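You operate a simulated robot arm through the tools that you are given. There is no shell and no other tool.

You are at the controls of a simulated two-armed robot. One attempt, no reset.

Task
Pick up the pink jig with one hand, pass it to the other hand and put it on the top of the tape trolley. Set down upright: pink jig.

The check looks at the end state, three seconds after you hand in, the way a careful person would. Anything else that was tipped, shoved, dropped, spilled or broken makes it a failure.

Robot
Two 7-joint arms with two-finger parallel grippers on one trunk, on a base that moves. Base frame: it is fixed to the floor where the robot stands at the start and does not move with it; the origin is under the middle of the robot, x ahead of it, y to its left, z up. Lengths are in mm, angles in degrees, forces in N, time in s.
The left shoulder is at the start at [50, 177, 1104], the right one opposite. With the tool pointing down near the work surface each hand reaches from about 200 to 700 mm from the robot's upright axis, wherever it stands, measured 20 degrees to its own side. Places, roughly: top of the tape trolley [-3900, 2000, 800]. Payload 3.43 kg a hand.
The tool frame of a hand sits at the grasp point between the pads (the TCP): z along the fingers, y along the line on which they close. The tips reach 34 mm beyond it. Largest opening 128 mm; finger width 24, thickness 12; the body of the gripper, 48 by 130 mm, starts 96 mm behind the TCP.
Orientation is that of the tool frame in the base frame, as [roll, pitch, yaw] about the fixed x, y, z axes, in that order (R = Rz(yaw) Ry(pitch) Rx(roll)). With the fingers straight down and closing along the base's y, the tool's x points along the base's -x, its y along +y and its z along -z.

Tools
- The arms move only by the tool send_rows. It takes "left_motion", "right_motion" or both (then of equal length, played together; a hand with none holds still); each is one flat list of numbers, 7 for each row, row after row: the shift along the tool's x, y, z in mm, then the turn, a rotation vector about the tool's x, y, z in degrees, then the opening in per cent of the stroke, from 0 (shut) to 100 (fully open). In form: [x, y, z, ax, ay, az, jaw, x, y, z, ax, ay, az, jaw, ...]. A call has 1 to 20 rows; each row shifts and turns the commanded pose from where the row before left it, along the tool's axes as they then stand. A row lasts 0.2 s, in which the tool goes at most 50 mm and 8.6 degrees; a call with a longer step from one row to the next is refused whole, and so is a gripper value outside its range. A pose out of reach is approached as far as the arm can. The call stops where the force on the tool passes 40 N (or 10 N more than at its start, if that is more) or the arm is blocked; 0.2 s more then pass. Each finger travels about 108 mm/s and halts on what it meets, pressing with about 23 N; the grip force reading is that of the motor and also rises with nothing between the fingers. The clock runs only during rows and for 0.2 s after the last one: add rows that do not move to give the fingers time. It gives the time, the measured TCP pose, the force on the tool (base axes), the opening and the grip force at its end, in the units of the frame above (readings bear some noise), with the torque about the TCP (base axes, N m) and any sound that the robot's microphone picked up.
- Cameras (640 x 400 px; columns grow to the right, rows downward): "scene" is now at [154.1, -32.1, 1268.4]; the picture's right is [-0.37, -0.93, 0.00], its down [-0.51, 0.20, -0.84] and it looks along [0.78, -0.31, -0.55] (base axes); focal length 251 px, centre (320, 200). "left" rides on the left gripper at [76, 11, -160] in its tool frame; the picture's right is [-0.15, 0.99, 0.00], its down [-0.88, -0.13, -0.46] and it looks along [-0.45, -0.07, 0.89] (tool axes); focal length 234 px, centre (320, 200). "right" rides on the right gripper at [76, -11, -160] in its tool frame; the picture's right is [0.15, 0.99, 0.00], its down [-0.88, 0.13, -0.46] and it looks along [-0.45, 0.07, 0.89] (tool axes); focal length 234 px, centre (320, 200). There is no depth. A picture from a camera that has moved, and an enlarged one, comes with that camera's place and axes in the base frame and with its lens.
- grab_frame(camera): a new picture of that camera. It takes no simulated time.
- slide_trunk(by): slides the trunk up (or, below 0, down) by that many mm; the arms and the scene camera ride with it, the base frame stays. It gives what a move gives, with no picture.
- base_move(legs): drives the robot by 1 to 6 legs, each [ahead, turn to the left] in mm and degrees, along the robot's own axes; the way and the turn of a leg run together, so that a leg with both is an arc; at most 1500 mm and 180 degrees a leg. The arms and the cameras ride along, it lands a little off, and it stops where it bumps. It gives what a move gives.
- aim_head(pan, tilt): turns the head with the scene camera to pan (to the left, within 80 degrees either way) and tilt (down, from -29 to 69), counted from straight ahead of the robot. It gives what a move gives.
- zoom(camera, box): a new picture of the part [left, top, right, bottom] of that camera's present view, enlarged. It takes no simulated time.
- sign_off(): hands the job in; it is judged then, once.

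Nothing tells you exact positions but the pictures and the camera data. Unless the task says otherwise, let go and move clear before handing in.

The tools are called after "Call:" as name(argument=value, ...) on one line, values as JSON. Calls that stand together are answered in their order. send_rows: Moves the arms, as the interface text tells. Its arguments: {"type":"object","properties":{"left_motion":{"type":"array","items":{"type":"number"}},"right_motion":{"type":"array","items":{"type":"number"}}},"required":[]} The other tools are called the same way: slide_trunk (by) moves the trunk up or down; base_move (legs) drives the base; aim_head (pan, tilt) turns the head that bears the scene camera; grab_frame (camera) takes a picture; zoom (camera, box) takes an enlarged picture of a part of a camera's view; sign_off () hands the job in.

At the start:

```text
t: 0.0
left_tcp_pos: [439.8, -31.9, 1104.4]
left_ee_rot: [-180.0, 0.0, 180.0]
left_force: [-0.1, -0.1, 0.8]
left_ft_torque: [0.02, 0.02, -0.01]
left_finger_gap: 128.1
left_grip_force: 0.1
right_tcp_pos: [426.5, -365.1, 1122.9]
right_ee_rot: [-179.9, 0.0, 179.9]
right_force: [-0.6, 0.2, -0.1]
right_ft_torque: [-0.01, -0.03, -0.04]
right_finger_gap: 128.1
right_grip_force: 0.2
trunk travel left (down, up): [-275.0, 126.0]
robot x, y, heading: [1.2, 1.1, -0.3]
head pan, tilt (commanded): [-21.9, 33.0]
```

scene: 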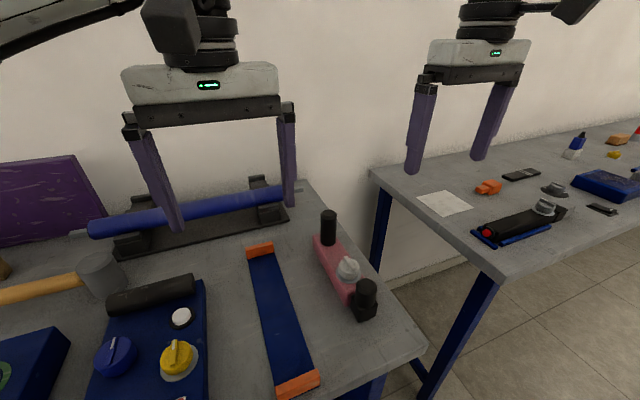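
right: 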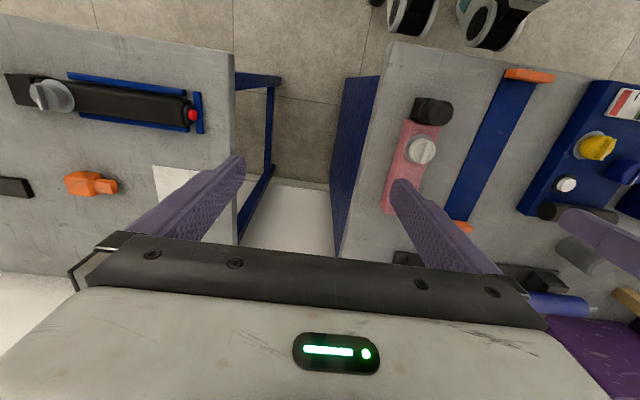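
left: 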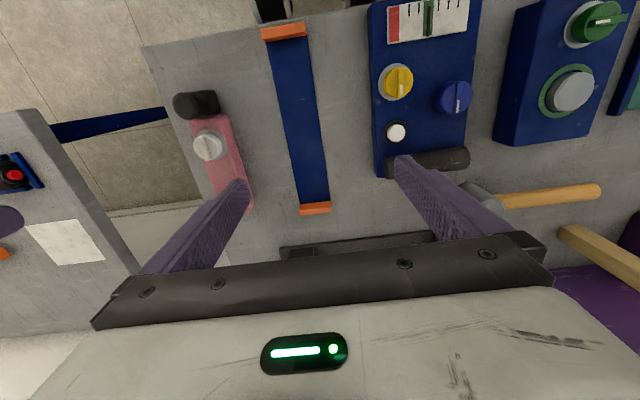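

I see a pink bar with two black posts and a grey knob, which I take to be the pink jig, standing near the right edge of the nearer bench. I'll look closer before planning the grasp.

Call:
zoom(camera="scene", box=[240, 180, 440, 340])

Call:
zoom(camera="left", box=[130, 70, 290, 230])

Call:
zoom(camera="right", box=[350, 70, 510, 230])

```text
2.50 times, centred on (340, 260) of scene
camera zoom: at [154.1, -32.1, 1268.4], right [-0.37, -0.93, 0.0], down [-0.51, 0.2, -0.84], along [0.78, -0.31, -0.55], focal length 627 px, centre (270, 50)
```

zoom: 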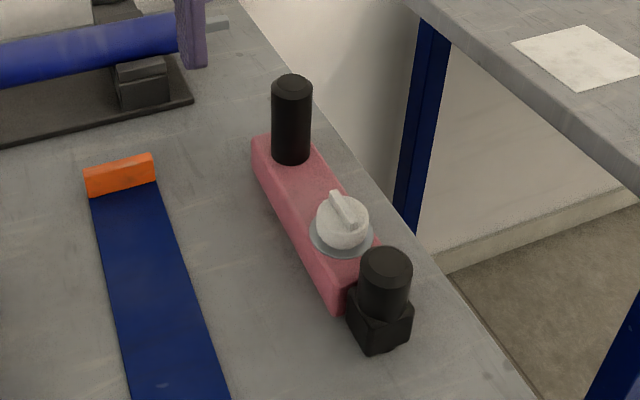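

```text
2.50 times, centred on (210, 150) of left
camera zoom: at [363.5, -21.3, 1263.8], right [0.15, 0.99, 0.0], down [0.88, -0.13, 0.46], along [0.45, -0.07, -0.89], focal length 585 px, centre (595, 325)
```

zoom: 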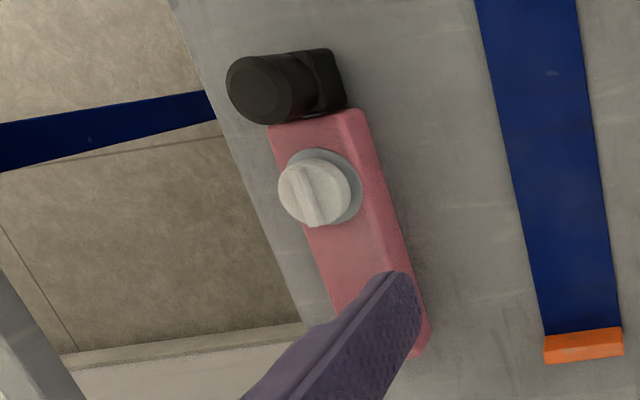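

```text
2.50 times, centred on (430, 150) of right
camera zoom: at [351.2, -377.2, 1282.0], right [-0.15, 0.99, 0.0], down [0.88, 0.13, 0.46], along [0.45, 0.07, -0.89], focal length 585 px, centre (45, 325)
```

zoom: 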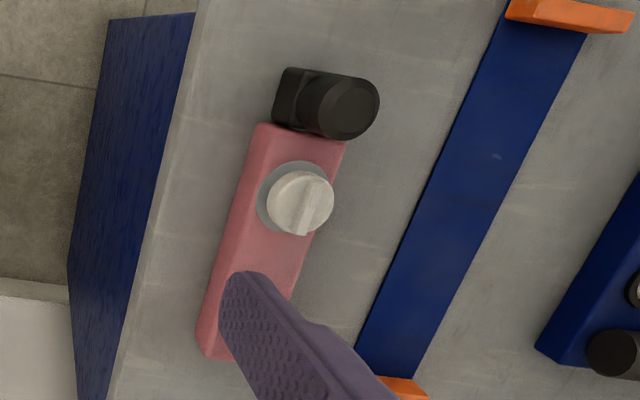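

The jig is a pink bar lying along x at about (388…568, -201), with its top near z 890 on a bench at z≈850. It has a tall post at the far end, a knob at (426,-201), and a block with a post at the near end. I'll move the left hand aside for room and a clear view, then check the surroundings with the head.

Call:
send_rows(left_motion=[0, 40, -10, 0, 0, 0, 100, 0, 40, -10, 0, 0, 0, 100, 0, 40, -10, 0, 0, 0, 100, 0, 40, -10, 0, 0, 0, 100, 0, 30, 0, 0, 0, 0, 100])

Call:
aim_head(pan=-25, tilt=45)

Call:
grab_frame(camera="scene")

Call:
grab_frame(camera="left")

```text
t: 1.2
left_tcp_pos: [440.0, 157.4, 1143.1]
left_ee_rot: [180.0, 0.0, 180.0]
left_force: [-0.2, -0.3, 0.4]
left_ft_torque: [0.01, 0.0, -0.02]
left_finger_gap: 128.3
left_grip_force: 0.1
right_tcp_pos: [426.5, -365.0, 1123.6]
right_ee_rot: [-180.0, 0.0, 180.0]
right_force: [-0.5, 0.5, -0.3]
right_ft_torque: [-0.04, -0.01, 0.0]
right_finger_gap: 128.0
right_grip_force: 0.1
trunk travel left (down, up): [-275.0, 126.0]
robot x, y, heading: [1.8, 2.3, 0.2]
head pan, tilt (commanded): [-21.9, 33.0]
```

```text
t: 1.9
left_tcp_pos: [439.1, 157.3, 1143.7]
left_ee_rot: [-180.0, 0.0, 180.0]
left_force: [0.2, -0.2, -0.2]
left_ft_torque: [0.02, 0.01, 0.0]
left_finger_gap: 128.3
left_grip_force: 0.0
right_tcp_pos: [426.4, -365.2, 1123.3]
right_ee_rot: [-180.0, 0.0, 179.9]
right_force: [-0.1, 0.8, 0.6]
right_ft_torque: [-0.02, -0.01, 0.03]
right_finger_gap: 127.6
right_grip_force: 0.1
trunk travel left (down, up): [-275.0, 126.0]
robot x, y, heading: [0.4, -1.9, 0.2]
head pan, tilt (commanded): [-25.0, 45.0]
```

```text
taken
camera scene: at [145.2, -33.2, 1250.6], right [-0.42, -0.91, 0.0], down [-0.64, 0.3, -0.71], along [0.64, -0.3, -0.71], focal length 251 px, centre (320, 200)
```

scene: 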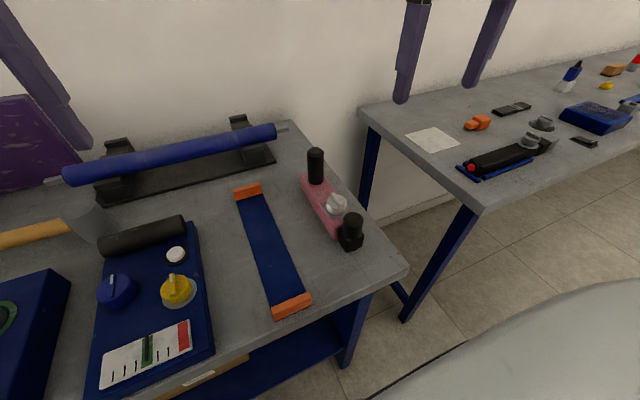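

```text
taken
camera left: at [364.0, 168.3, 1303.1], right [0.15, 0.99, 0.0], down [0.88, -0.13, 0.46], along [0.45, -0.07, -0.89], focal length 234 px, centre (320, 200)
```

left: 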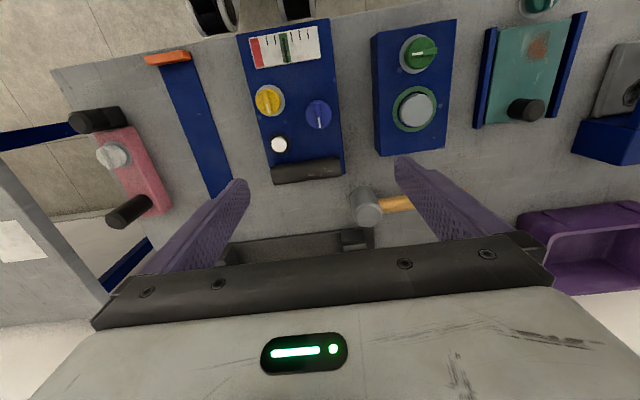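

The jig is now clear of the left hand. I'll zoom in to measure it and pan the head to see what surrounds the robot.

Call:
zoom(camera="scene", box=[270, 130, 398, 258])

Call:
zoom(camera="left", box=[50, 90, 200, 240])

Call:
aim_head(pan=80, tilt=15)

Call:
grab_frame(camera="scene")

Call:
aim_head(pan=-80, tilt=15)

Call:
grab_frame(camera="scene")

```text
3.12 times, centred on (334, 194) of scene
camera zoom: at [145.2, -33.2, 1250.6], right [-0.42, -0.91, 0.0], down [-0.64, 0.3, -0.71], along [0.64, -0.3, -0.71], focal length 784 px, centre (276, 219)
```

zoom: 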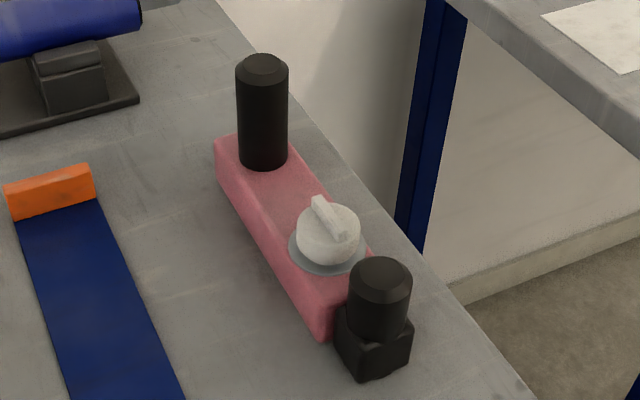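

```text
2.67 times, centred on (125, 165) of left
camera zoom: at [364.0, 168.3, 1303.1], right [0.15, 0.99, 0.0], down [0.88, -0.13, 0.46], along [0.45, -0.07, -0.89], focal length 624 px, centre (840, 293)
```

zoom: 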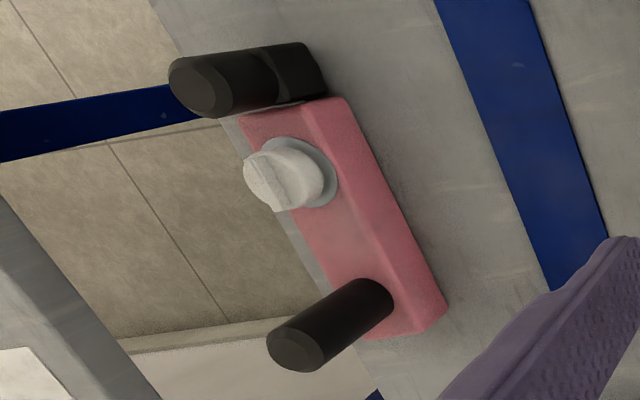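

```text
t: 3.8
left_tcp_pos: [440.0, 157.3, 1143.1]
left_ee_rot: [-180.0, 0.0, -180.0]
left_force: [-0.8, 0.0, 0.0]
left_ft_torque: [0.03, -0.01, 0.0]
left_finger_gap: 128.2
left_grip_force: 0.2
right_tcp_pos: [426.7, -365.3, 1123.9]
right_ee_rot: [-180.0, -0.1, 179.9]
right_force: [0.9, 0.1, 0.1]
right_ft_torque: [0.01, 0.01, -0.01]
right_finger_gap: 127.9
right_grip_force: 0.1
trunk travel left (down, up): [-275.0, 126.0]
robot x, y, heading: [0.7, -1.0, 0.0]
head pan, tilt (commanded): [80.0, 15.0]
```

```text
taken
camera scene: at [87.8, 93.1, 1297.4], right [0.98, -0.17, 0.0], down [-0.05, -0.26, -0.97], along [0.17, 0.95, -0.26], focal length 251 px, centre (320, 200)
```

scene: 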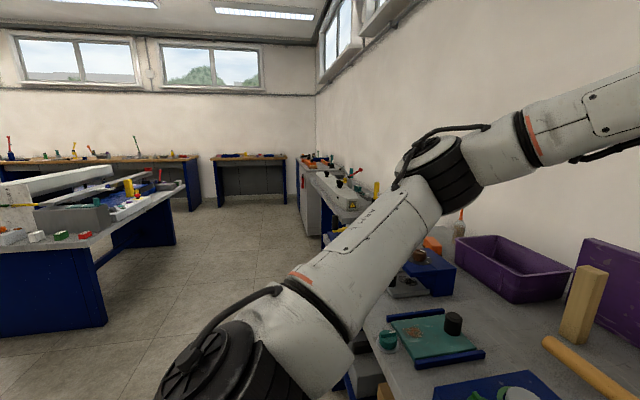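

```text
t: 6.2
left_tcp_pos: [438.4, 157.6, 1143.0]
left_ee_rot: [180.0, 0.0, 180.0]
left_force: [0.0, -0.2, 0.4]
left_ft_torque: [-0.04, 0.01, 0.03]
left_finger_gap: 127.9
left_grip_force: 0.0
right_tcp_pos: [426.0, -365.1, 1122.4]
right_ee_rot: [-179.9, 0.0, 180.0]
right_force: [-0.6, 1.2, -0.2]
right_ft_torque: [-0.01, -0.02, -0.04]
right_finger_gap: 128.1
right_grip_force: 0.2
trunk travel left (down, up): [-275.0, 126.0]
robot x, y, heading: [-0.3, -1.0, 0.1]
head pan, tilt (commanded): [-80.0, 15.0]
```

```text
taken
camera scene: at [87.8, -90.9, 1297.4], right [-0.98, -0.17, 0.0], down [-0.05, 0.25, -0.97], along [0.17, -0.95, -0.26], focal length 251 px, centre (320, 200)
```

scene: 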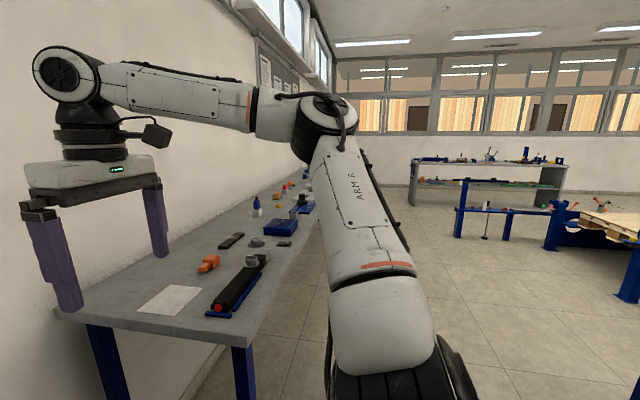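

The arms stand elbow-out. My plan is for the right hand to grip the near half of the bar from above and turn it 90° left, so that its camera faces outward. The left hand, turned the mirror way, then takes the far half. First I'll turn the left hand in free air and bring the right hand over the jig for a closer look.

Call:
send_rows(left_motion=[0, 0, 0, 0, 0, 8.2, 100, 0, 0, 0, 0, 0, 8.2, 100, 0, 0, 0, 0, 0, 8.2, 100, 0, 0, 0, 0, 0, 8.2, 100, 0, 0, 0, 0, 0, 8.2, 100, 0, 0, 0, 0, 0, 8.2, 100, 0, 0, 0, 0, 0, 8.2, 100, 0, 0, 0, 0, 0, 8.2, 100, 0, 0, 0, 0, 0, 8.2, 100, 0, 0, 0, 0, 0, 8.2, 100, 0, 0, 0, 0, 0, 8, 100], right_motion=[8, 15, 2, 0, 0, 0, 100, 8, 15, 2, 0, 0, 0, 100, 8, 15, 2, 0, 0, 0, 100, 8, 15, 2, 0, 0, 0, 100, 8, 15, 2, 0, 0, 0, 100, 8, 15, 2, 0, 0, 0, 100, 8, 15, 2, 0, 0, 0, 100, 8, 15, 2, 0, 0, 0, 100, 8, 15, 2, 0, 0, 0, 100, 8, 15, 2, 0, 0, 0, 100, 8, 14, 2, 0, 0, 0, 100])

Call:
aim_head(pan=-15, tilt=40)

Call:
grab_frame(camera="right")

Call:
grab_frame(camera="scene")

```text
t: 8.6
left_tcp_pos: [308.3, 90.1, 1089.6]
left_ee_rot: [179.9, 0.1, 90.1]
left_force: [0.0, -0.1, -0.2]
left_ft_torque: [-0.03, -0.02, 0.03]
left_finger_gap: 128.1
left_grip_force: 0.1
left hand out of reach, approached as far as the arm can: row 7, 8, 9, 10, 11
right_tcp_pos: [338.3, -201.6, 1100.1]
right_ee_rot: [179.9, -0.1, 179.9]
right_force: [-0.7, 0.9, -0.3]
right_ft_torque: [-0.02, 0.03, 0.01]
right_finger_gap: 128.3
right_grip_force: 0.0
trunk travel left (down, up): [-275.0, 126.0]
robot x, y, heading: [-2.5, -0.0, 0.2]
head pan, tilt (commanded): [-80.0, 15.0]
```

```text
t: 10.0
left_tcp_pos: [308.8, 88.8, 1090.1]
left_ee_rot: [179.9, 0.0, 90.3]
left_force: [0.1, -0.2, -0.6]
left_ft_torque: [-0.02, 0.03, 0.01]
left_finger_gap: 127.8
left_grip_force: 0.1
right_tcp_pos: [338.0, -202.4, 1100.6]
right_ee_rot: [-180.0, 0.0, 179.9]
right_force: [-0.2, 0.2, 0.1]
right_ft_torque: [0.01, 0.02, 0.0]
right_finger_gap: 128.1
right_grip_force: 0.0
trunk travel left (down, up): [-275.0, 126.0]
robot x, y, heading: [-0.2, -0.2, 0.0]
head pan, tilt (commanded): [-15.0, 40.0]
```

```text
taken
camera right: at [262.6, -212.9, 1259.7], right [-0.15, 0.99, 0.0], down [0.88, 0.13, 0.46], along [0.45, 0.07, -0.89], focal length 234 px, centre (320, 200)
```

right: 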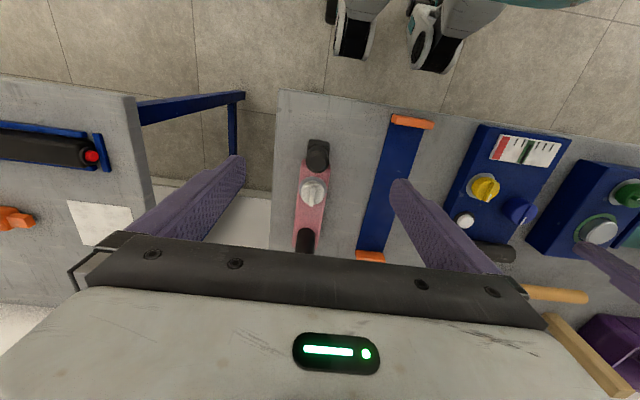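

```text
taken
camera scene: at [153.6, -21.0, 1257.9], right [-0.26, -0.97, 0.0], down [-0.62, 0.17, -0.77], along [0.74, -0.2, -0.64], focal length 251 px, centre (320, 200)
```

scene: 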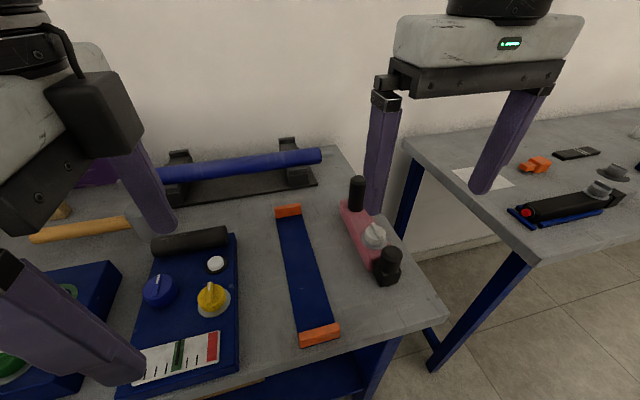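

The left arm could only hold the 90° yaw closer in, at about (309,89), so that yaw is near its limit; I'll choose the handover pose with that in mind. Now I'll zoom in on the jig from above.

Call:
zoom(camera="right", box=[250, 120, 390, 260])

Call:
zoom(camera="scene", box=[310, 160, 450, 300])

```text
2.86 times, centred on (320, 190) of right
camera zoom: at [262.6, -212.9, 1259.7], right [-0.15, 0.99, 0.0], down [0.88, 0.13, 0.46], along [0.45, 0.07, -0.89], focal length 669 px, centre (320, 229)
```

zoom: 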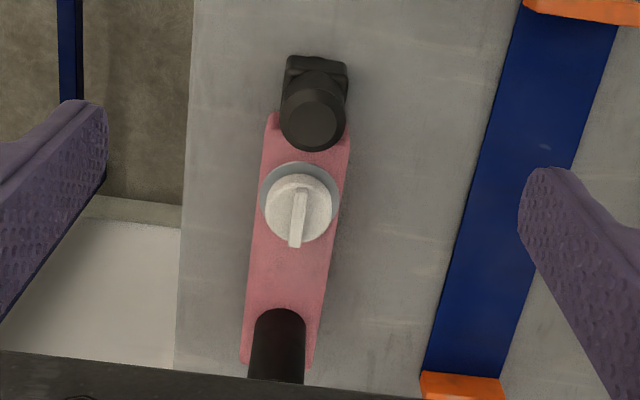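

```text
2.86 times, centred on (380, 230) of scene
camera zoom: at [153.6, -21.0, 1257.9], right [-0.26, -0.97, 0.0], down [-0.62, 0.17, -0.77], along [0.74, -0.2, -0.64], focal length 717 px, centre (149, 114)
```

zoom: 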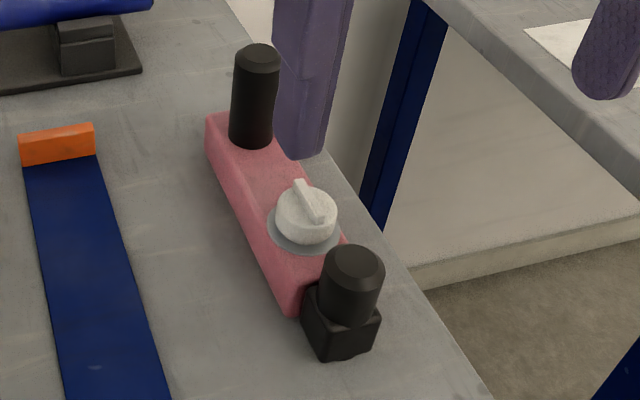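

The bar's centreline is y≈-200, running x≈381–560. Before picking, I'll check that the left hand can hold its handover pose: 90° yaw, leaned about 20° outward, close to the middle.

Call:
send_rows(left_motion=[-8, 0, 0, 0, -4, 0, 100, -8, 0, 0, 0, -4, 0, 100, -8, 0, 0, 0, -4, 0, 100, -8, 0, 0, 0, -4, 0, 100, -8, 0, 0, 0, -4, 0, 100])

```text
t: 11.2
left_tcp_pos: [308.7, 49.9, 1095.3]
left_ee_rot: [180.0, 20.2, 90.0]
left_force: [-0.4, 1.0, -0.5]
left_ft_torque: [-0.03, 0.03, 0.0]
left_finger_gap: 127.9
left_grip_force: 0.1
right_tcp_pos: [337.9, -202.6, 1101.1]
right_ee_rot: [180.0, 0.1, 180.0]
right_force: [-0.3, -0.2, -0.6]
right_ft_torque: [-0.03, 0.01, -0.01]
right_finger_gap: 128.0
right_grip_force: 0.0
trunk travel left (down, up): [-275.0, 126.0]
robot x, y, heading: [0.6, -1.9, 0.2]
head pan, tilt (commanded): [-15.0, 40.0]
```

The left hand holds its handover pose at (309,50,1095) without trouble, so the right side should mirror it. Next the right hand goes above the bar at x≈425 with a 20° lean.

Call:
send_rows(right_motion=[-22, 0.6, 22.5, 0, 0, 0, 100, -22, 0.6, 22.5, 0, 0, 0, 100, -22, 0.6, 22.5, 0, 0, 0, 100, -21, 0.5, 22.5, 0, 0, 0, 100, 0, 0, 0, 0, -4, 0, 100, 0, 0, 0, 0, -4, 0, 100, 0, 0, 0, 0, -4, 0, 100, 0, 0, 0, 0, -4, 0, 100, 0, 0, 0, 0, -4, 0, 100])

Call:
grab_frame(camera="right")

Call:
grab_frame(camera="scene")

```text
t: 13.2
left_tcp_pos: [308.6, 50.3, 1096.6]
left_ee_rot: [-180.0, 20.1, 90.1]
left_force: [-0.1, -0.3, 0.1]
left_ft_torque: [0.01, 0.03, 0.0]
left_finger_gap: 127.8
left_grip_force: 0.1
right_tcp_pos: [425.4, -199.7, 1011.1]
right_ee_rot: [179.9, 20.1, 179.9]
right_force: [-0.1, 0.5, 0.1]
right_ft_torque: [-0.01, -0.02, 0.0]
right_finger_gap: 127.7
right_grip_force: 0.0
trunk travel left (down, up): [-275.0, 126.0]
robot x, y, heading: [-2.7, 3.8, 0.1]
head pan, tilt (commanded): [-15.0, 40.0]
```

```text
taken
camera right: at [299.7, -210.9, 1134.4], right [-0.14, 0.99, -0.05], down [0.67, 0.13, 0.73], along [0.73, 0.07, -0.68], focal length 234 px, centre (320, 200)
```

right: 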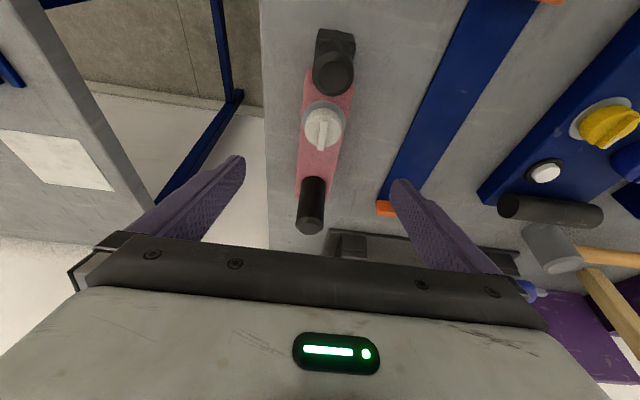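

```text
taken
camera scene: at [153.5, -20.9, 1257.9], right [-0.26, -0.97, 0.0], down [-0.62, 0.17, -0.77], along [0.74, -0.2, -0.64], focal length 251 px, centre (320, 200)
```

scene: 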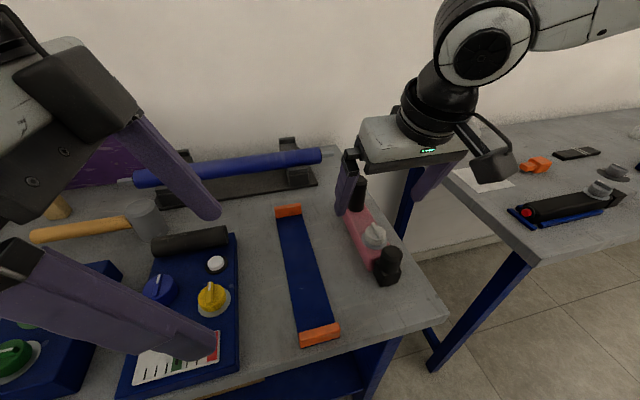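

The right hand is centred over the bar and leaned as planned. I'll lower it vertically in steps until its fingertips are just above the bench on both sides of the bar.

Call:
send_rows(right_motion=[10.2, 0, 28.2, 0, 0, 0, 100, 10.2, 0, 28.2, 0, 0, 0, 100, 10.2, 0, 28.2, 0, 0, 0, 100, 5, 0, 14, 0, 0, 0, 100, 3.4, 0, 9.4, 0, 0, 0, 100])

Call:
grab_frame(camera="right")

Call:
zoom(camera="scene", box=[290, 130, 460, 300])

```text
t: 14.4
left_tcp_pos: [308.5, 50.1, 1096.4]
left_ee_rot: [-180.0, 20.0, 90.1]
left_force: [-0.3, 0.4, -0.4]
left_ft_torque: [0.02, -0.05, 0.01]
left_finger_gap: 128.2
left_grip_force: 0.0
right_tcp_pos: [426.1, -198.7, 896.1]
right_ee_rot: [180.0, 20.1, 179.9]
right_force: [1.0, -0.3, -0.1]
right_ft_torque: [-0.01, 0.0, -0.03]
right_finger_gap: 128.0
right_grip_force: 0.0
trunk travel left (down, up): [-275.0, 126.0]
robot x, y, heading: [-0.1, -1.8, -0.1]
head pan, tilt (commanded): [-15.0, 40.0]
```

```text
taken
camera right: at [300.6, -210.6, 1019.5], right [-0.14, 0.99, -0.05], down [0.67, 0.13, 0.73], along [0.73, 0.07, -0.68], focal length 234 px, centre (320, 200)
```

right: 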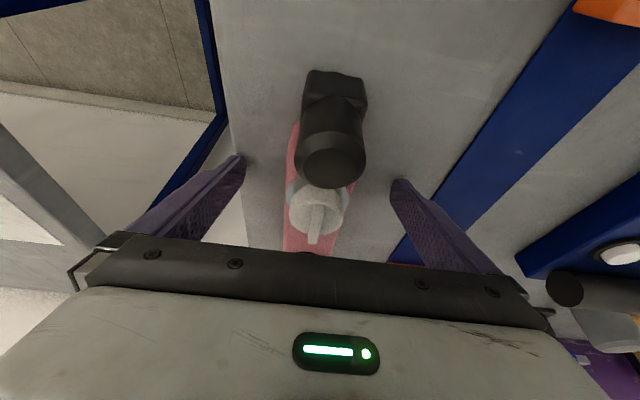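

```text
2.35 times, centred on (375, 215) of scene
camera zoom: at [153.5, -20.9, 1257.9], right [-0.26, -0.97, 0.0], down [-0.62, 0.17, -0.77], along [0.74, -0.2, -0.64], focal length 590 px, centre (191, 165)
```

zoom: 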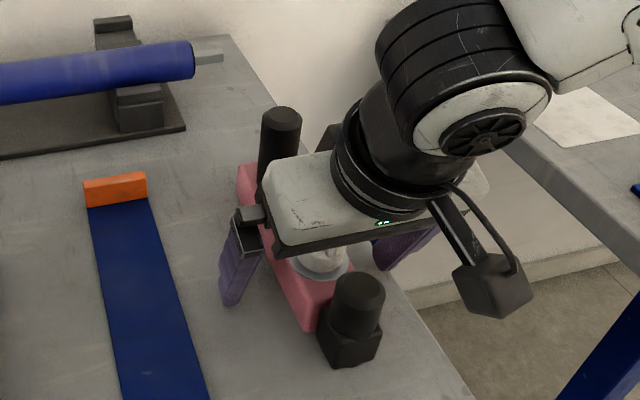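

The fingers straddle the bar, with the tips about 10 mm above the bench. I'll lower 5 mm more and close.

Call:
send_rows(right_motion=[1.7, -1, 4.7, 0, 0, 0, 100, 0, 0, 0, 0, 0, 0, 60, 0, 0, 0, 0, 0, 0, 40, 0, 0, 0, 0, 0, 0, 0, 0, 0, 0, 0, 0, 0, 0, 0, 0, 0, 0, 0, 0, 0, 0, 0, 0, 0, 0, 0, 0])

Call:
grab_frame(camera="right")

Call:
zoom(camera="scene", box=[290, 130, 460, 300])

```text
t: 15.2
left_tcp_pos: [307.1, 50.0, 1094.5]
left_ee_rot: [179.9, 20.0, 89.9]
left_force: [0.1, 0.7, -0.2]
left_ft_torque: [0.0, -0.03, -0.02]
left_finger_gap: 128.2
left_grip_force: 0.0
right_tcp_pos: [428.4, -198.6, 896.8]
right_ee_rot: [180.0, 20.8, -179.9]
right_force: [-7.9, -4.9, 25.9]
right_ft_torque: [-3.97, 0.04, -0.97]
right_finger_gap: 53.4
right_grip_force: 9.8
trunk travel left (down, up): [-275.0, 126.0]
robot x, y, heading: [-0.8, -1.8, -0.2]
head pan, tilt (commanded): [-15.0, 40.0]
stopped in row 4 (right hand): the force on the tool passed its limit at 44 N (the readings are from after the stop); the commanded pose is now the measured one
```

```text
taken
camera right: at [300.6, -211.1, 1017.6], right [-0.14, 0.99, -0.05], down [0.66, 0.13, 0.74], along [0.74, 0.07, -0.67], focal length 234 px, centre (320, 200)
```

right: 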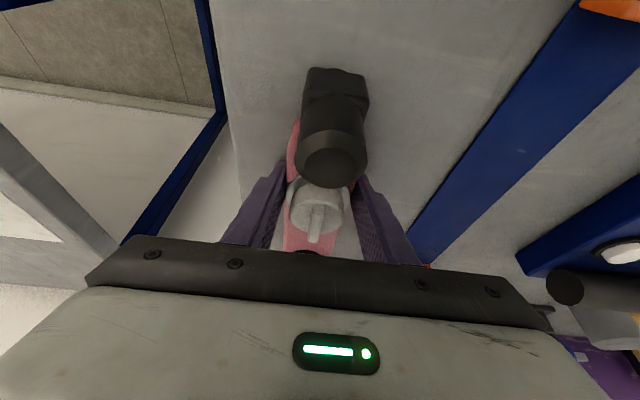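

```text
2.35 times, centred on (375, 215) of scene
camera zoom: at [151.2, -20.9, 1257.9], right [-0.26, -0.97, 0.0], down [-0.62, 0.17, -0.77], along [0.74, -0.2, -0.64], focal length 590 px, centre (191, 165)
```

zoom: 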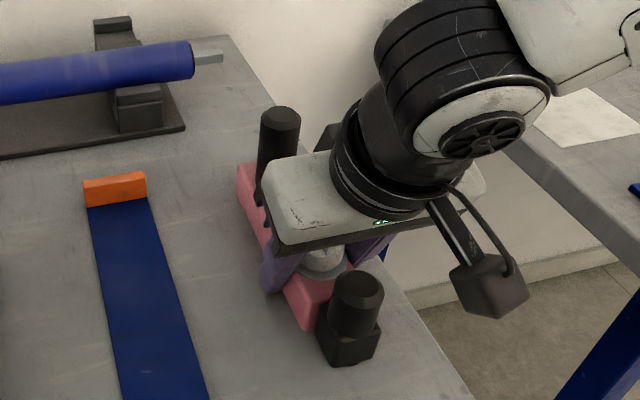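

The call stopped on force with the fingers at a 53 mm gap, so they've met the bar or the knob's flange. I'll hold still, read the steady forces and look closer before continuing.

Call:
send_rows(right_motion=[0, 0, 0, 0, 0, 0, 43])

Call:
zoom(camera="right", box=[200, 60, 460, 270])

Call:
zoom(camera="scene", box=[340, 170, 430, 270])

Call:
grab_frame(camera="left")

```text
t: 15.6
left_tcp_pos: [306.5, 49.1, 1096.6]
left_ee_rot: [179.9, 20.0, 89.9]
left_force: [0.6, 0.6, -0.2]
left_ft_torque: [0.0, 0.01, -0.01]
left_finger_gap: 128.0
left_grip_force: 0.3
right_tcp_pos: [426.9, -200.4, 895.9]
right_ee_rot: [180.0, 20.9, -179.8]
right_force: [-5.2, -5.0, 27.6]
right_ft_torque: [-0.16, 0.2, 0.16]
right_finger_gap: 52.8
right_grip_force: 0.0
trunk travel left (down, up): [-275.0, 126.0]
robot x, y, heading: [-0.8, -4.6, -0.1]
head pan, tilt (commanded): [-15.0, 40.0]
```

```text
1.90 times, centred on (330, 165) of right
camera zoom: at [300.7, -211.1, 1017.7], right [-0.14, 0.99, -0.05], down [0.66, 0.13, 0.74], along [0.74, 0.07, -0.67], focal length 446 px, centre (301, 267)
```

zoom: 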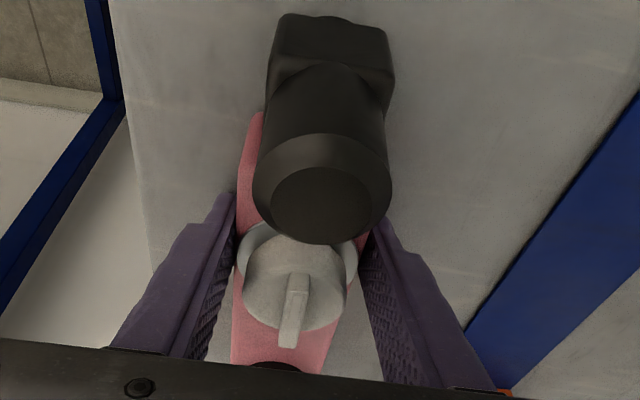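

```text
4.00 times, centred on (385, 220) of scene
camera zoom: at [151.1, -20.7, 1258.3], right [-0.26, -0.97, 0.0], down [-0.62, 0.17, -0.77], along [0.74, -0.2, -0.64], focal length 1004 px, centre (60, 120)
```

zoom: 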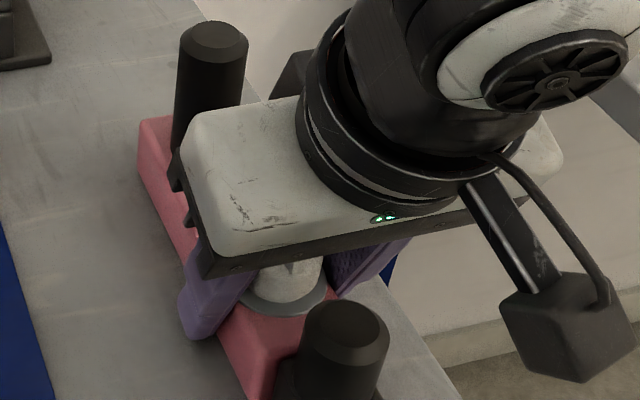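

```text
taken
camera left: at [317.8, 175.1, 1220.8], right [0.99, -0.14, 0.05], down [-0.13, -0.67, 0.73], along [-0.07, -0.73, -0.68], focal length 234 px, centre (320, 200)
```

left: 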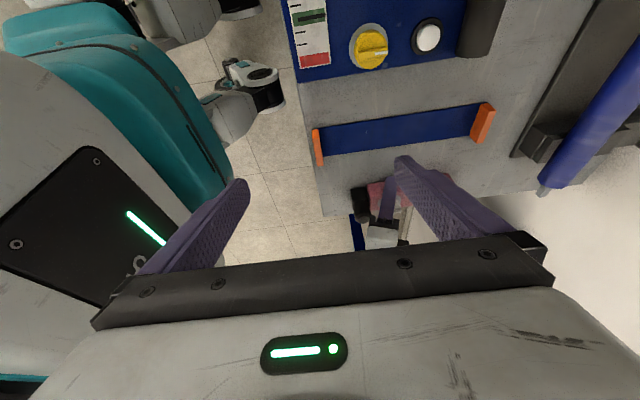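

The force pattern fits both fingertips resting on the bench: about 27 N straight up, with a torque matching tip contact at z≈860. That puts the bench top near 860. I'll open slightly, lift 5 mm to unload the tips, then close.

Call:
send_rows(right_motion=[-1.7, 0, -4.7, 0, 0, 0, 50, 0, 0, 0, 0, 0, 0, 50])

```text
t: 16.2
left_tcp_pos: [309.4, 49.5, 1096.9]
left_ee_rot: [-179.9, 20.0, 89.9]
left_force: [0.2, -0.4, -1.1]
left_ft_torque: [-0.01, -0.02, 0.01]
left_finger_gap: 127.8
left_grip_force: 0.0
right_tcp_pos: [427.7, -199.8, 896.1]
right_ee_rot: [179.9, 20.3, -180.0]
right_force: [-0.3, -0.1, -0.3]
right_ft_torque: [0.01, 0.01, -0.01]
right_finger_gap: 63.9
right_grip_force: 0.0
trunk travel left (down, up): [-275.0, 126.0]
robot x, y, heading: [-2.7, 2.0, 0.0]
head pan, tilt (commanded): [-15.0, 40.0]
```

The tips are unloaded. I'll raise 3 mm more and close on the bar.

Call:
send_rows(right_motion=[-1, 0, -2.8, 0, 0, 0, 50, 0, 0, 0, 0, 0, 0, 42, 0, 0, 0, 0, 0, 0, 38, 0, 0, 0, 0, 0, 0, 34, 0, 0, 0, 0, 0, 0, 30])

Call:
zoom(camera="right", box=[200, 60, 460, 270])

```text
t: 17.4
left_tcp_pos: [308.7, 49.0, 1095.3]
left_ee_rot: [-179.9, 19.9, 90.0]
left_force: [-0.6, -0.7, -0.1]
left_ft_torque: [-0.03, -0.01, 0.02]
left_finger_gap: 128.1
left_grip_force: 0.1
right_tcp_pos: [427.7, -199.9, 901.0]
right_ee_rot: [179.9, 20.4, 179.9]
right_force: [-0.4, 0.1, 0.5]
right_ft_torque: [-0.1, 0.07, -0.01]
right_finger_gap: 49.5
right_grip_force: 23.2
trunk travel left (down, up): [-275.0, 126.0]
robot x, y, heading: [-1.5, 1.5, 0.0]
head pan, tilt (commanded): [-15.0, 40.0]
```

```text
1.90 times, centred on (330, 165) of right
camera zoom: at [301.6, -211.1, 1023.8], right [-0.14, 0.99, -0.05], down [0.67, 0.13, 0.73], along [0.73, 0.07, -0.68], focal length 446 px, centre (301, 267)
```

zoom: 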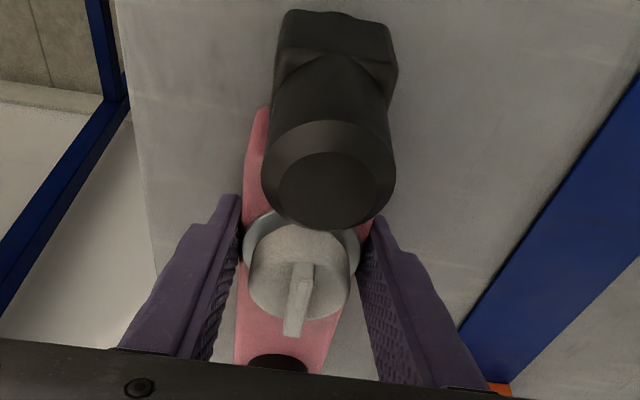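

The grip sits right at the knob's flange, which is about as wide as the bar, and that could make a weak pivoting hold. I'll open, slide 28 mm along the bar to plain pink sides nearer the middle, and re-grip.

Call:
send_rows(right_motion=[0, 0, 0, 0, 0, 0, 56, 0, 0, 0, 0, 0, 0, 56, -13.2, 0, 4.8, 0, 0, 0, 56, -12.5, 0, 5.7, 0, 0, 0, 56, 0, 0, 0, 0, 0, 0, 46, 0, 0, 0, 0, 0, 0, 40, 0, 0, 0, 0, 0, 0, 36, 0, 0, 0, 0, 0, 0, 32, 0, 0, 0, 0, 0, 0, 28])

Call:
zoom(camera="right", box=[200, 60, 460, 270])

Call:
zoom(camera="scene", box=[310, 150, 440, 280])

```text
t: 19.4
left_tcp_pos: [308.5, 50.3, 1095.5]
left_ee_rot: [-179.9, 20.0, 90.0]
left_force: [0.4, 0.4, -0.7]
left_ft_torque: [0.04, 0.02, -0.01]
left_finger_gap: 128.2
left_grip_force: 0.0
right_tcp_pos: [457.0, -199.5, 899.6]
right_ee_rot: [179.9, 20.5, -180.0]
right_force: [1.2, -0.1, 0.3]
right_ft_torque: [-0.03, 0.1, -0.06]
right_finger_gap: 49.3
right_grip_force: 22.8
trunk travel left (down, up): [-275.0, 126.0]
robot x, y, heading: [0.3, -0.1, -0.1]
head pan, tilt (commanded): [-15.0, 40.0]
```

```text
1.90 times, centred on (330, 165) of right
camera zoom: at [329.8, -211.4, 1023.4], right [-0.14, 0.99, -0.05], down [0.67, 0.13, 0.74], along [0.73, 0.07, -0.68], focal length 446 px, centre (301, 267)
```

zoom: 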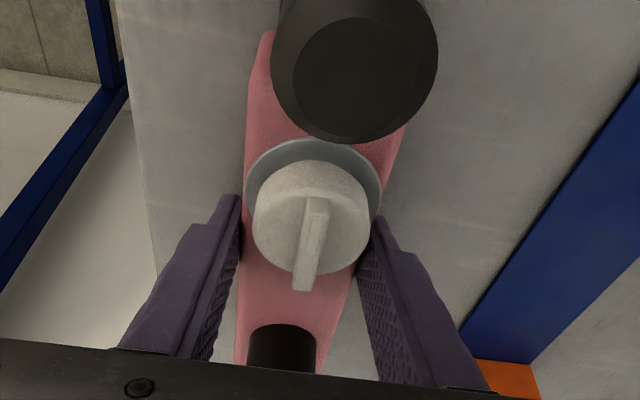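

```text
3.08 times, centred on (375, 215) of scene
camera zoom: at [153.6, -20.9, 1257.8], right [-0.26, -0.97, 0.0], down [-0.62, 0.17, -0.77], along [0.74, -0.2, -0.64], focal length 772 px, centre (151, 154)
```

zoom: 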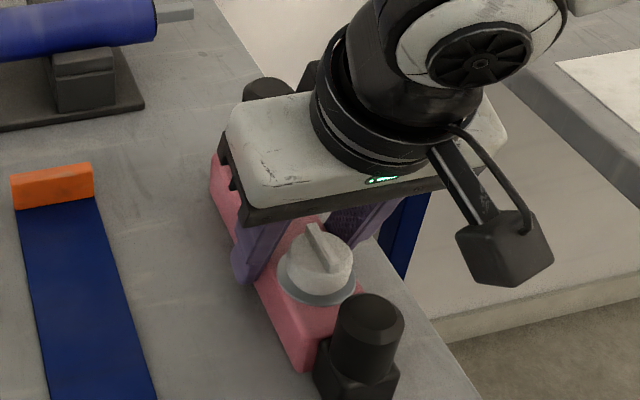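

The grip is firm on the plain pink sides: 49 mm gap, 23 N. I'll do a slow test lift of about 25 mm and check weight and tilt.

Call:
send_rows(right_motion=[0, 0, 0, 0, 0, 0, 0, -1.7, 0, -4.7, 0, 0, 0, 0, -3.4, 0, -9.4, 0, 0, 0, 0, -3.4, 0, -9.4, 0, 0, 0, 0, 0, 0, 0, 0, 0, 0, 0, 0, 0, 0, 0, 0, 0, 0])

Call:
grab_frame(camera="scene")

Call:
zoom(camera="right", box=[200, 40, 460, 270])

Call:
grab_frame(camera="left")

```text
t: 20.8
left_tcp_pos: [308.3, 48.2, 1094.8]
left_ee_rot: [-180.0, 20.0, 90.0]
left_force: [-0.3, 0.3, 0.1]
left_ft_torque: [0.01, -0.01, -0.02]
left_finger_gap: 127.7
left_grip_force: 0.1
right_tcp_pos: [455.4, -200.3, 925.6]
right_ee_rot: [180.0, 20.5, -179.9]
right_force: [0.5, 0.3, -2.9]
right_ft_torque: [0.03, -0.01, 0.01]
right_finger_gap: 49.6
right_grip_force: 22.5
trunk travel left (down, up): [-275.0, 126.0]
robot x, y, heading: [-1.9, -0.7, -0.1]
head pan, tilt (commanded): [-15.0, 40.0]
```

```text
taken
camera scene: at [153.8, -21.0, 1257.8], right [-0.26, -0.97, 0.0], down [-0.62, 0.17, -0.77], along [0.74, -0.2, -0.64], focal length 251 px, centre (320, 200)
```

scene: 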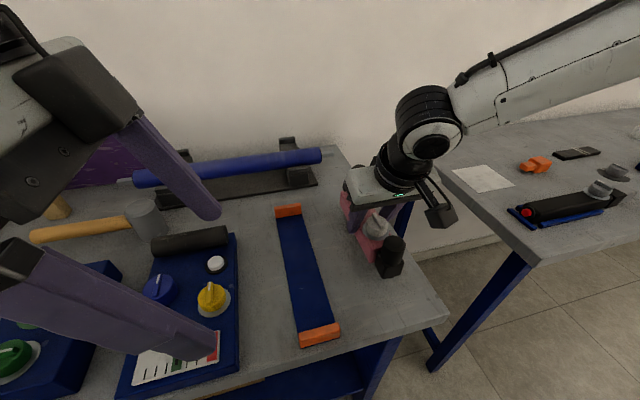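

```text
1.74 times, centred on (330, 155) of right
camera zoom: at [329.6, -211.6, 1048.3], right [-0.14, 0.99, -0.05], down [0.67, 0.13, 0.73], along [0.73, 0.07, -0.68], focal length 407 px, centre (303, 278)
```

zoom: 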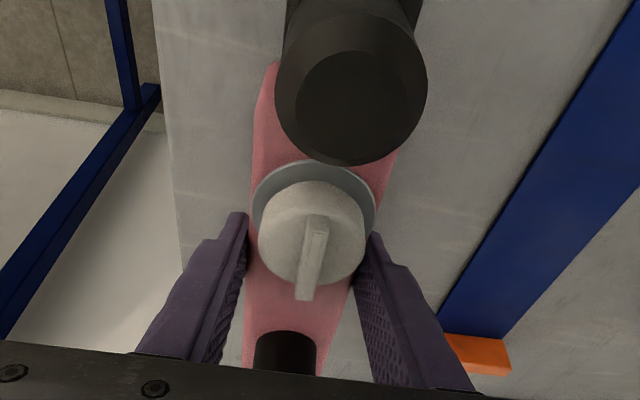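

```text
taken
camera left: at [320.3, 174.8, 1219.9], right [0.99, -0.14, 0.05], down [-0.13, -0.67, 0.73], along [-0.07, -0.73, -0.68], focal length 234 px, centre (320, 200)
```

left: 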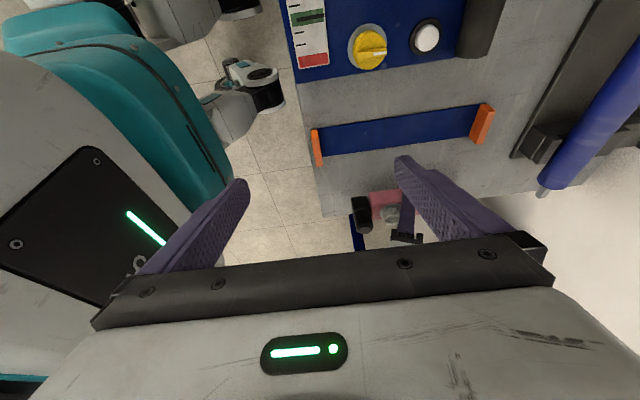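

The jig lifts cleanly: about 0.3 kg, level, almost no torque, and the black block comes with it. I'll raise it, draw it back, and begin turning it left.

Call:
send_rows(right_motion=[-12.2, 0, -32.8, 0, 0, 0, 0, -12.2, 0, -32.8, 0, 0, 0, 0, -12.2, 0, -32.8, 0, 0, 0, 0, -12.2, 0, -32.8, 0, 0, 0, 0, -12.2, 0, -32.8, 0, 0, 0, 0, 17, 17, -6.4, 0, 0, 0, 0, 17, 17, -6.4, 0, 0, 0, 0, 17, 17, -6.4, 0, 0, 0, 0, 0, 0, 0, -2.63, 0, -7.03, 0, 0, 0, 0, -2.63, 0, -7.03, 0, 0, 0, 0, -2.63, 0, -7.03, 0, 0, 0, 0, -2.63, 0, -7.03, 0, 0, 0, 0, -2.63, 0, -7.03, 0, 0, 0, 0, -2.63, 0, -7.03, 0])

Call:
grab_frame(camera="scene")

Call:
grab_frame(camera="left")

```text
t: 23.8
left_tcp_pos: [308.4, 50.1, 1094.0]
left_ee_rot: [180.0, 20.0, 90.0]
left_force: [-0.3, 0.0, 0.0]
left_ft_torque: [-0.03, -0.01, 0.04]
left_finger_gap: 127.8
left_grip_force: 0.0
right_tcp_pos: [401.8, -148.5, 1100.4]
right_ee_rot: [179.9, 20.5, -134.9]
right_force: [-0.5, 0.0, -3.5]
right_ft_torque: [0.0, -0.03, -0.01]
right_finger_gap: 49.7
right_grip_force: 22.6
trunk travel left (down, up): [-275.0, 126.0]
robot x, y, heading: [-1.0, 1.2, -0.1]
head pan, tilt (commanded): [-15.0, 40.0]
```

```text
taken
camera scene: at [153.9, -21.1, 1257.8], right [-0.26, -0.97, 0.0], down [-0.62, 0.17, -0.77], along [0.74, -0.2, -0.64], focal length 251 px, centre (320, 200)
```

scene: 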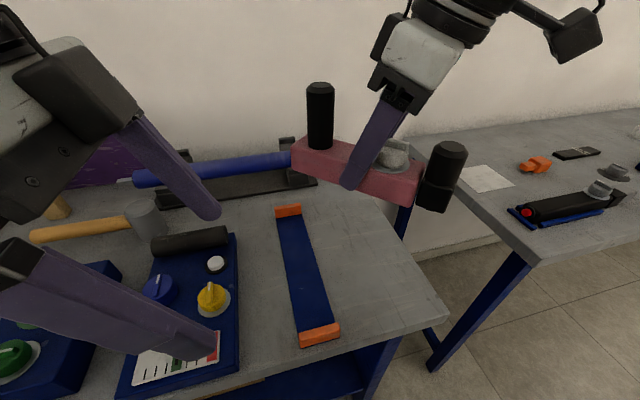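

```text
taken
camera left: at [320.4, 174.7, 1219.9], right [0.99, -0.14, 0.05], down [-0.13, -0.67, 0.73], along [-0.07, -0.73, -0.68], focal length 234 px, centre (320, 200)
```

left: 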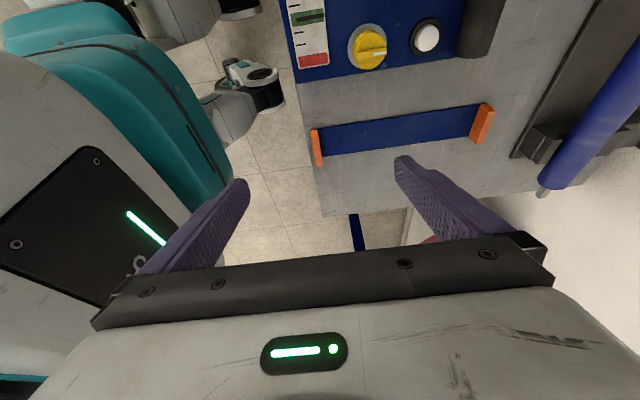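

The jig is held level and turned 45°. I'll draw it back to x≈312 and finish the turn, so the bar lies along y with its far end toward the left hand.

Call:
send_rows(right_motion=[18, 23.2, -6.7, 0, 0, 0, 0, 18, 23.2, -6.7, 0, 0, 0, 0, 18, 23.2, -6.7, 0, 0, 0, 0, 0, 0, 0, -2.63, 0, -7.03, 0, 0, 0, 0, -2.63, 0, -7.03, 0, 0, 0, 0, -2.63, 0, -7.03, 0, 0, 0, 0, -2.63, 0, -7.03, 0, 0, 0, 0, -2.63, 0, -7.03, 0, 0, 0, 0, -2.63, 0, -7.03, 0])

Call:
grab_frame(camera="scene")

Call:
grab_frame(camera="left")

Call:
grab_frame(camera="right")

```text
t: 25.8
left_tcp_pos: [308.8, 50.1, 1094.9]
left_ee_rot: [180.0, 20.0, 90.1]
left_force: [0.2, -0.6, 0.4]
left_ft_torque: [0.0, -0.01, 0.01]
left_finger_gap: 127.9
left_grip_force: 0.0
right_tcp_pos: [310.5, -140.7, 1100.2]
right_ee_rot: [-180.0, 20.6, -89.7]
right_force: [0.0, -0.4, -4.2]
right_ft_torque: [-0.04, -0.04, -0.02]
right_finger_gap: 49.9
right_grip_force: 22.5
trunk travel left (down, up): [-275.0, 126.0]
robot x, y, heading: [-2.1, 1.1, -0.1]
head pan, tilt (commanded): [-15.0, 40.0]
```

```text
taken
camera scene: at [153.9, -21.0, 1257.8], right [-0.26, -0.97, 0.0], down [-0.62, 0.17, -0.77], along [0.74, -0.2, -0.64], focal length 251 px, centre (320, 200)
```

scene: 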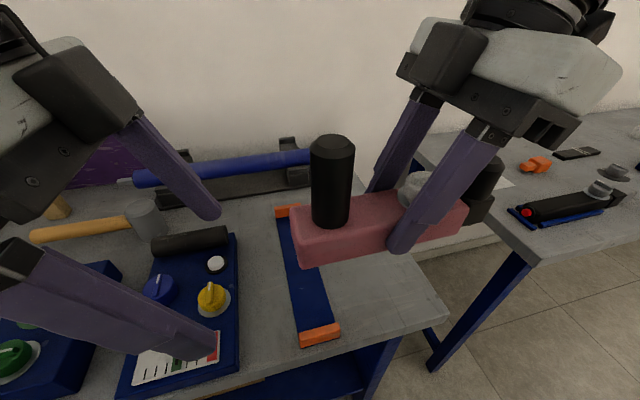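

```text
taken
camera left: at [320.4, 174.9, 1219.8], right [0.99, -0.14, 0.05], down [-0.13, -0.67, 0.73], along [-0.07, -0.73, -0.68], focal length 234 px, centre (320, 200)
```

left: 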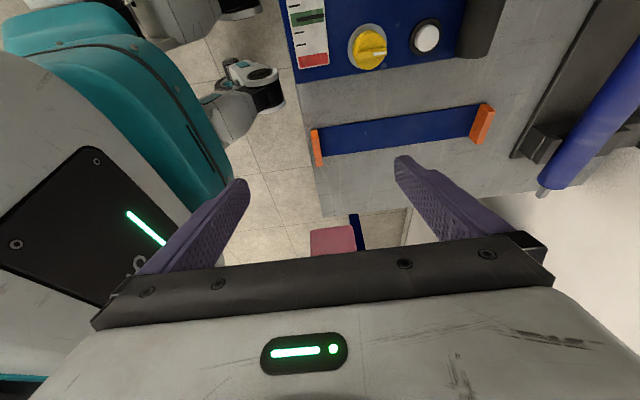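

```text
taken
camera right: at [323.2, -267.6, 1223.0], right [-0.99, -0.14, -0.05], down [-0.13, 0.66, 0.74], along [-0.07, 0.73, -0.68], focal length 234 px, centre (320, 200)
```

right: 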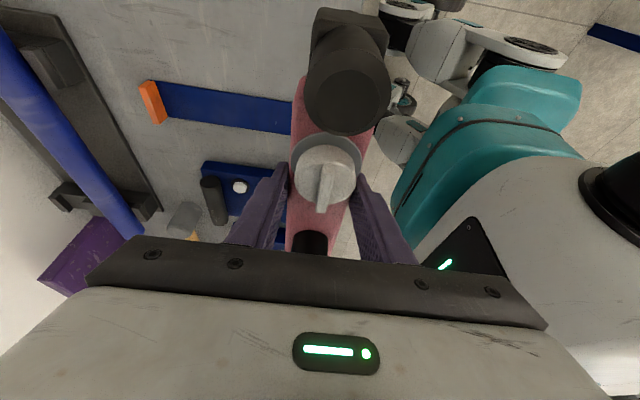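

Both hands face each other and the bar's far end points between the open left fingers. I'll set the left hand's height and slide the jig most of the way in, then check.

Call:
send_rows(left_motion=[-20.6, 1.7, -1, 0, 0, 0, 100, 0, 0, 0, 0, 0, 0, 100, 0, 0, 0, 0, 0, 0, 100, 0, 0, 0, 0, 0, 0, 100], right_motion=[0, 0, 0, 0, 0, 0, 0, -20.3, 0, 7.65, 0, 0, 0, 0, -20.3, 0, 7.65, 0, 0, 0, 0, -20.3, 0, 7.65, 0, 0, 0, 0])

Call:
grab_frame(camera="scene")

Call:
grab_frame(camera="left")

```text
t: 26.8
left_tcp_pos: [310.5, 30.8, 1103.2]
left_ee_rot: [-179.9, 20.1, 89.9]
left_force: [0.4, -0.5, 0.2]
left_ft_torque: [-0.04, 0.0, 0.03]
left_finger_gap: 128.4
left_grip_force: 0.1
right_tcp_pos: [311.8, -74.2, 1100.5]
right_ee_rot: [-180.0, 20.6, -90.0]
right_force: [0.7, 0.2, -3.5]
right_ft_torque: [-0.03, -0.01, 0.04]
right_finger_gap: 49.8
right_grip_force: 22.5
trunk travel left (down, up): [-275.0, 126.0]
robot x, y, heading: [4.7, -1.8, 0.0]
head pan, tilt (commanded): [-15.0, 40.0]
```

```text
taken
camera scene: at [153.8, -20.5, 1257.8], right [-0.26, -0.97, 0.0], down [-0.62, 0.17, -0.77], along [0.74, -0.2, -0.64], focal length 251 px, centre (320, 200)
```

scene: 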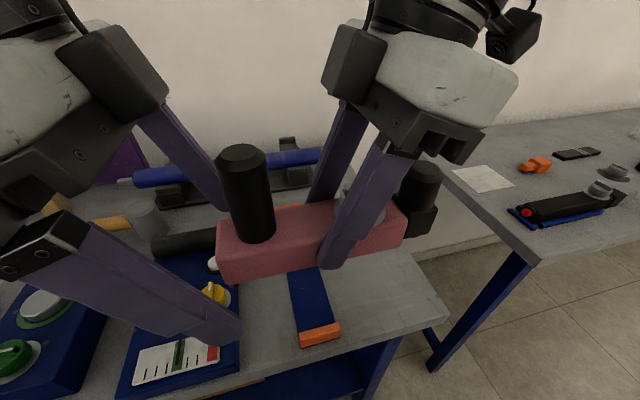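

```text
taken
camera left: at [321.6, 156.1, 1227.7], right [0.99, -0.14, 0.05], down [-0.13, -0.67, 0.73], along [-0.07, -0.73, -0.68], focal length 234 px, centre (320, 200)
```

left: 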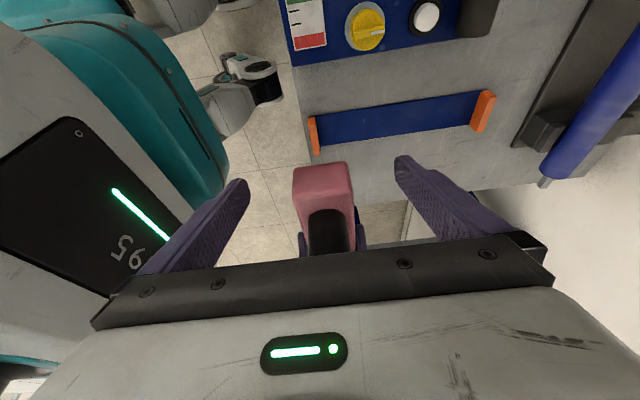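

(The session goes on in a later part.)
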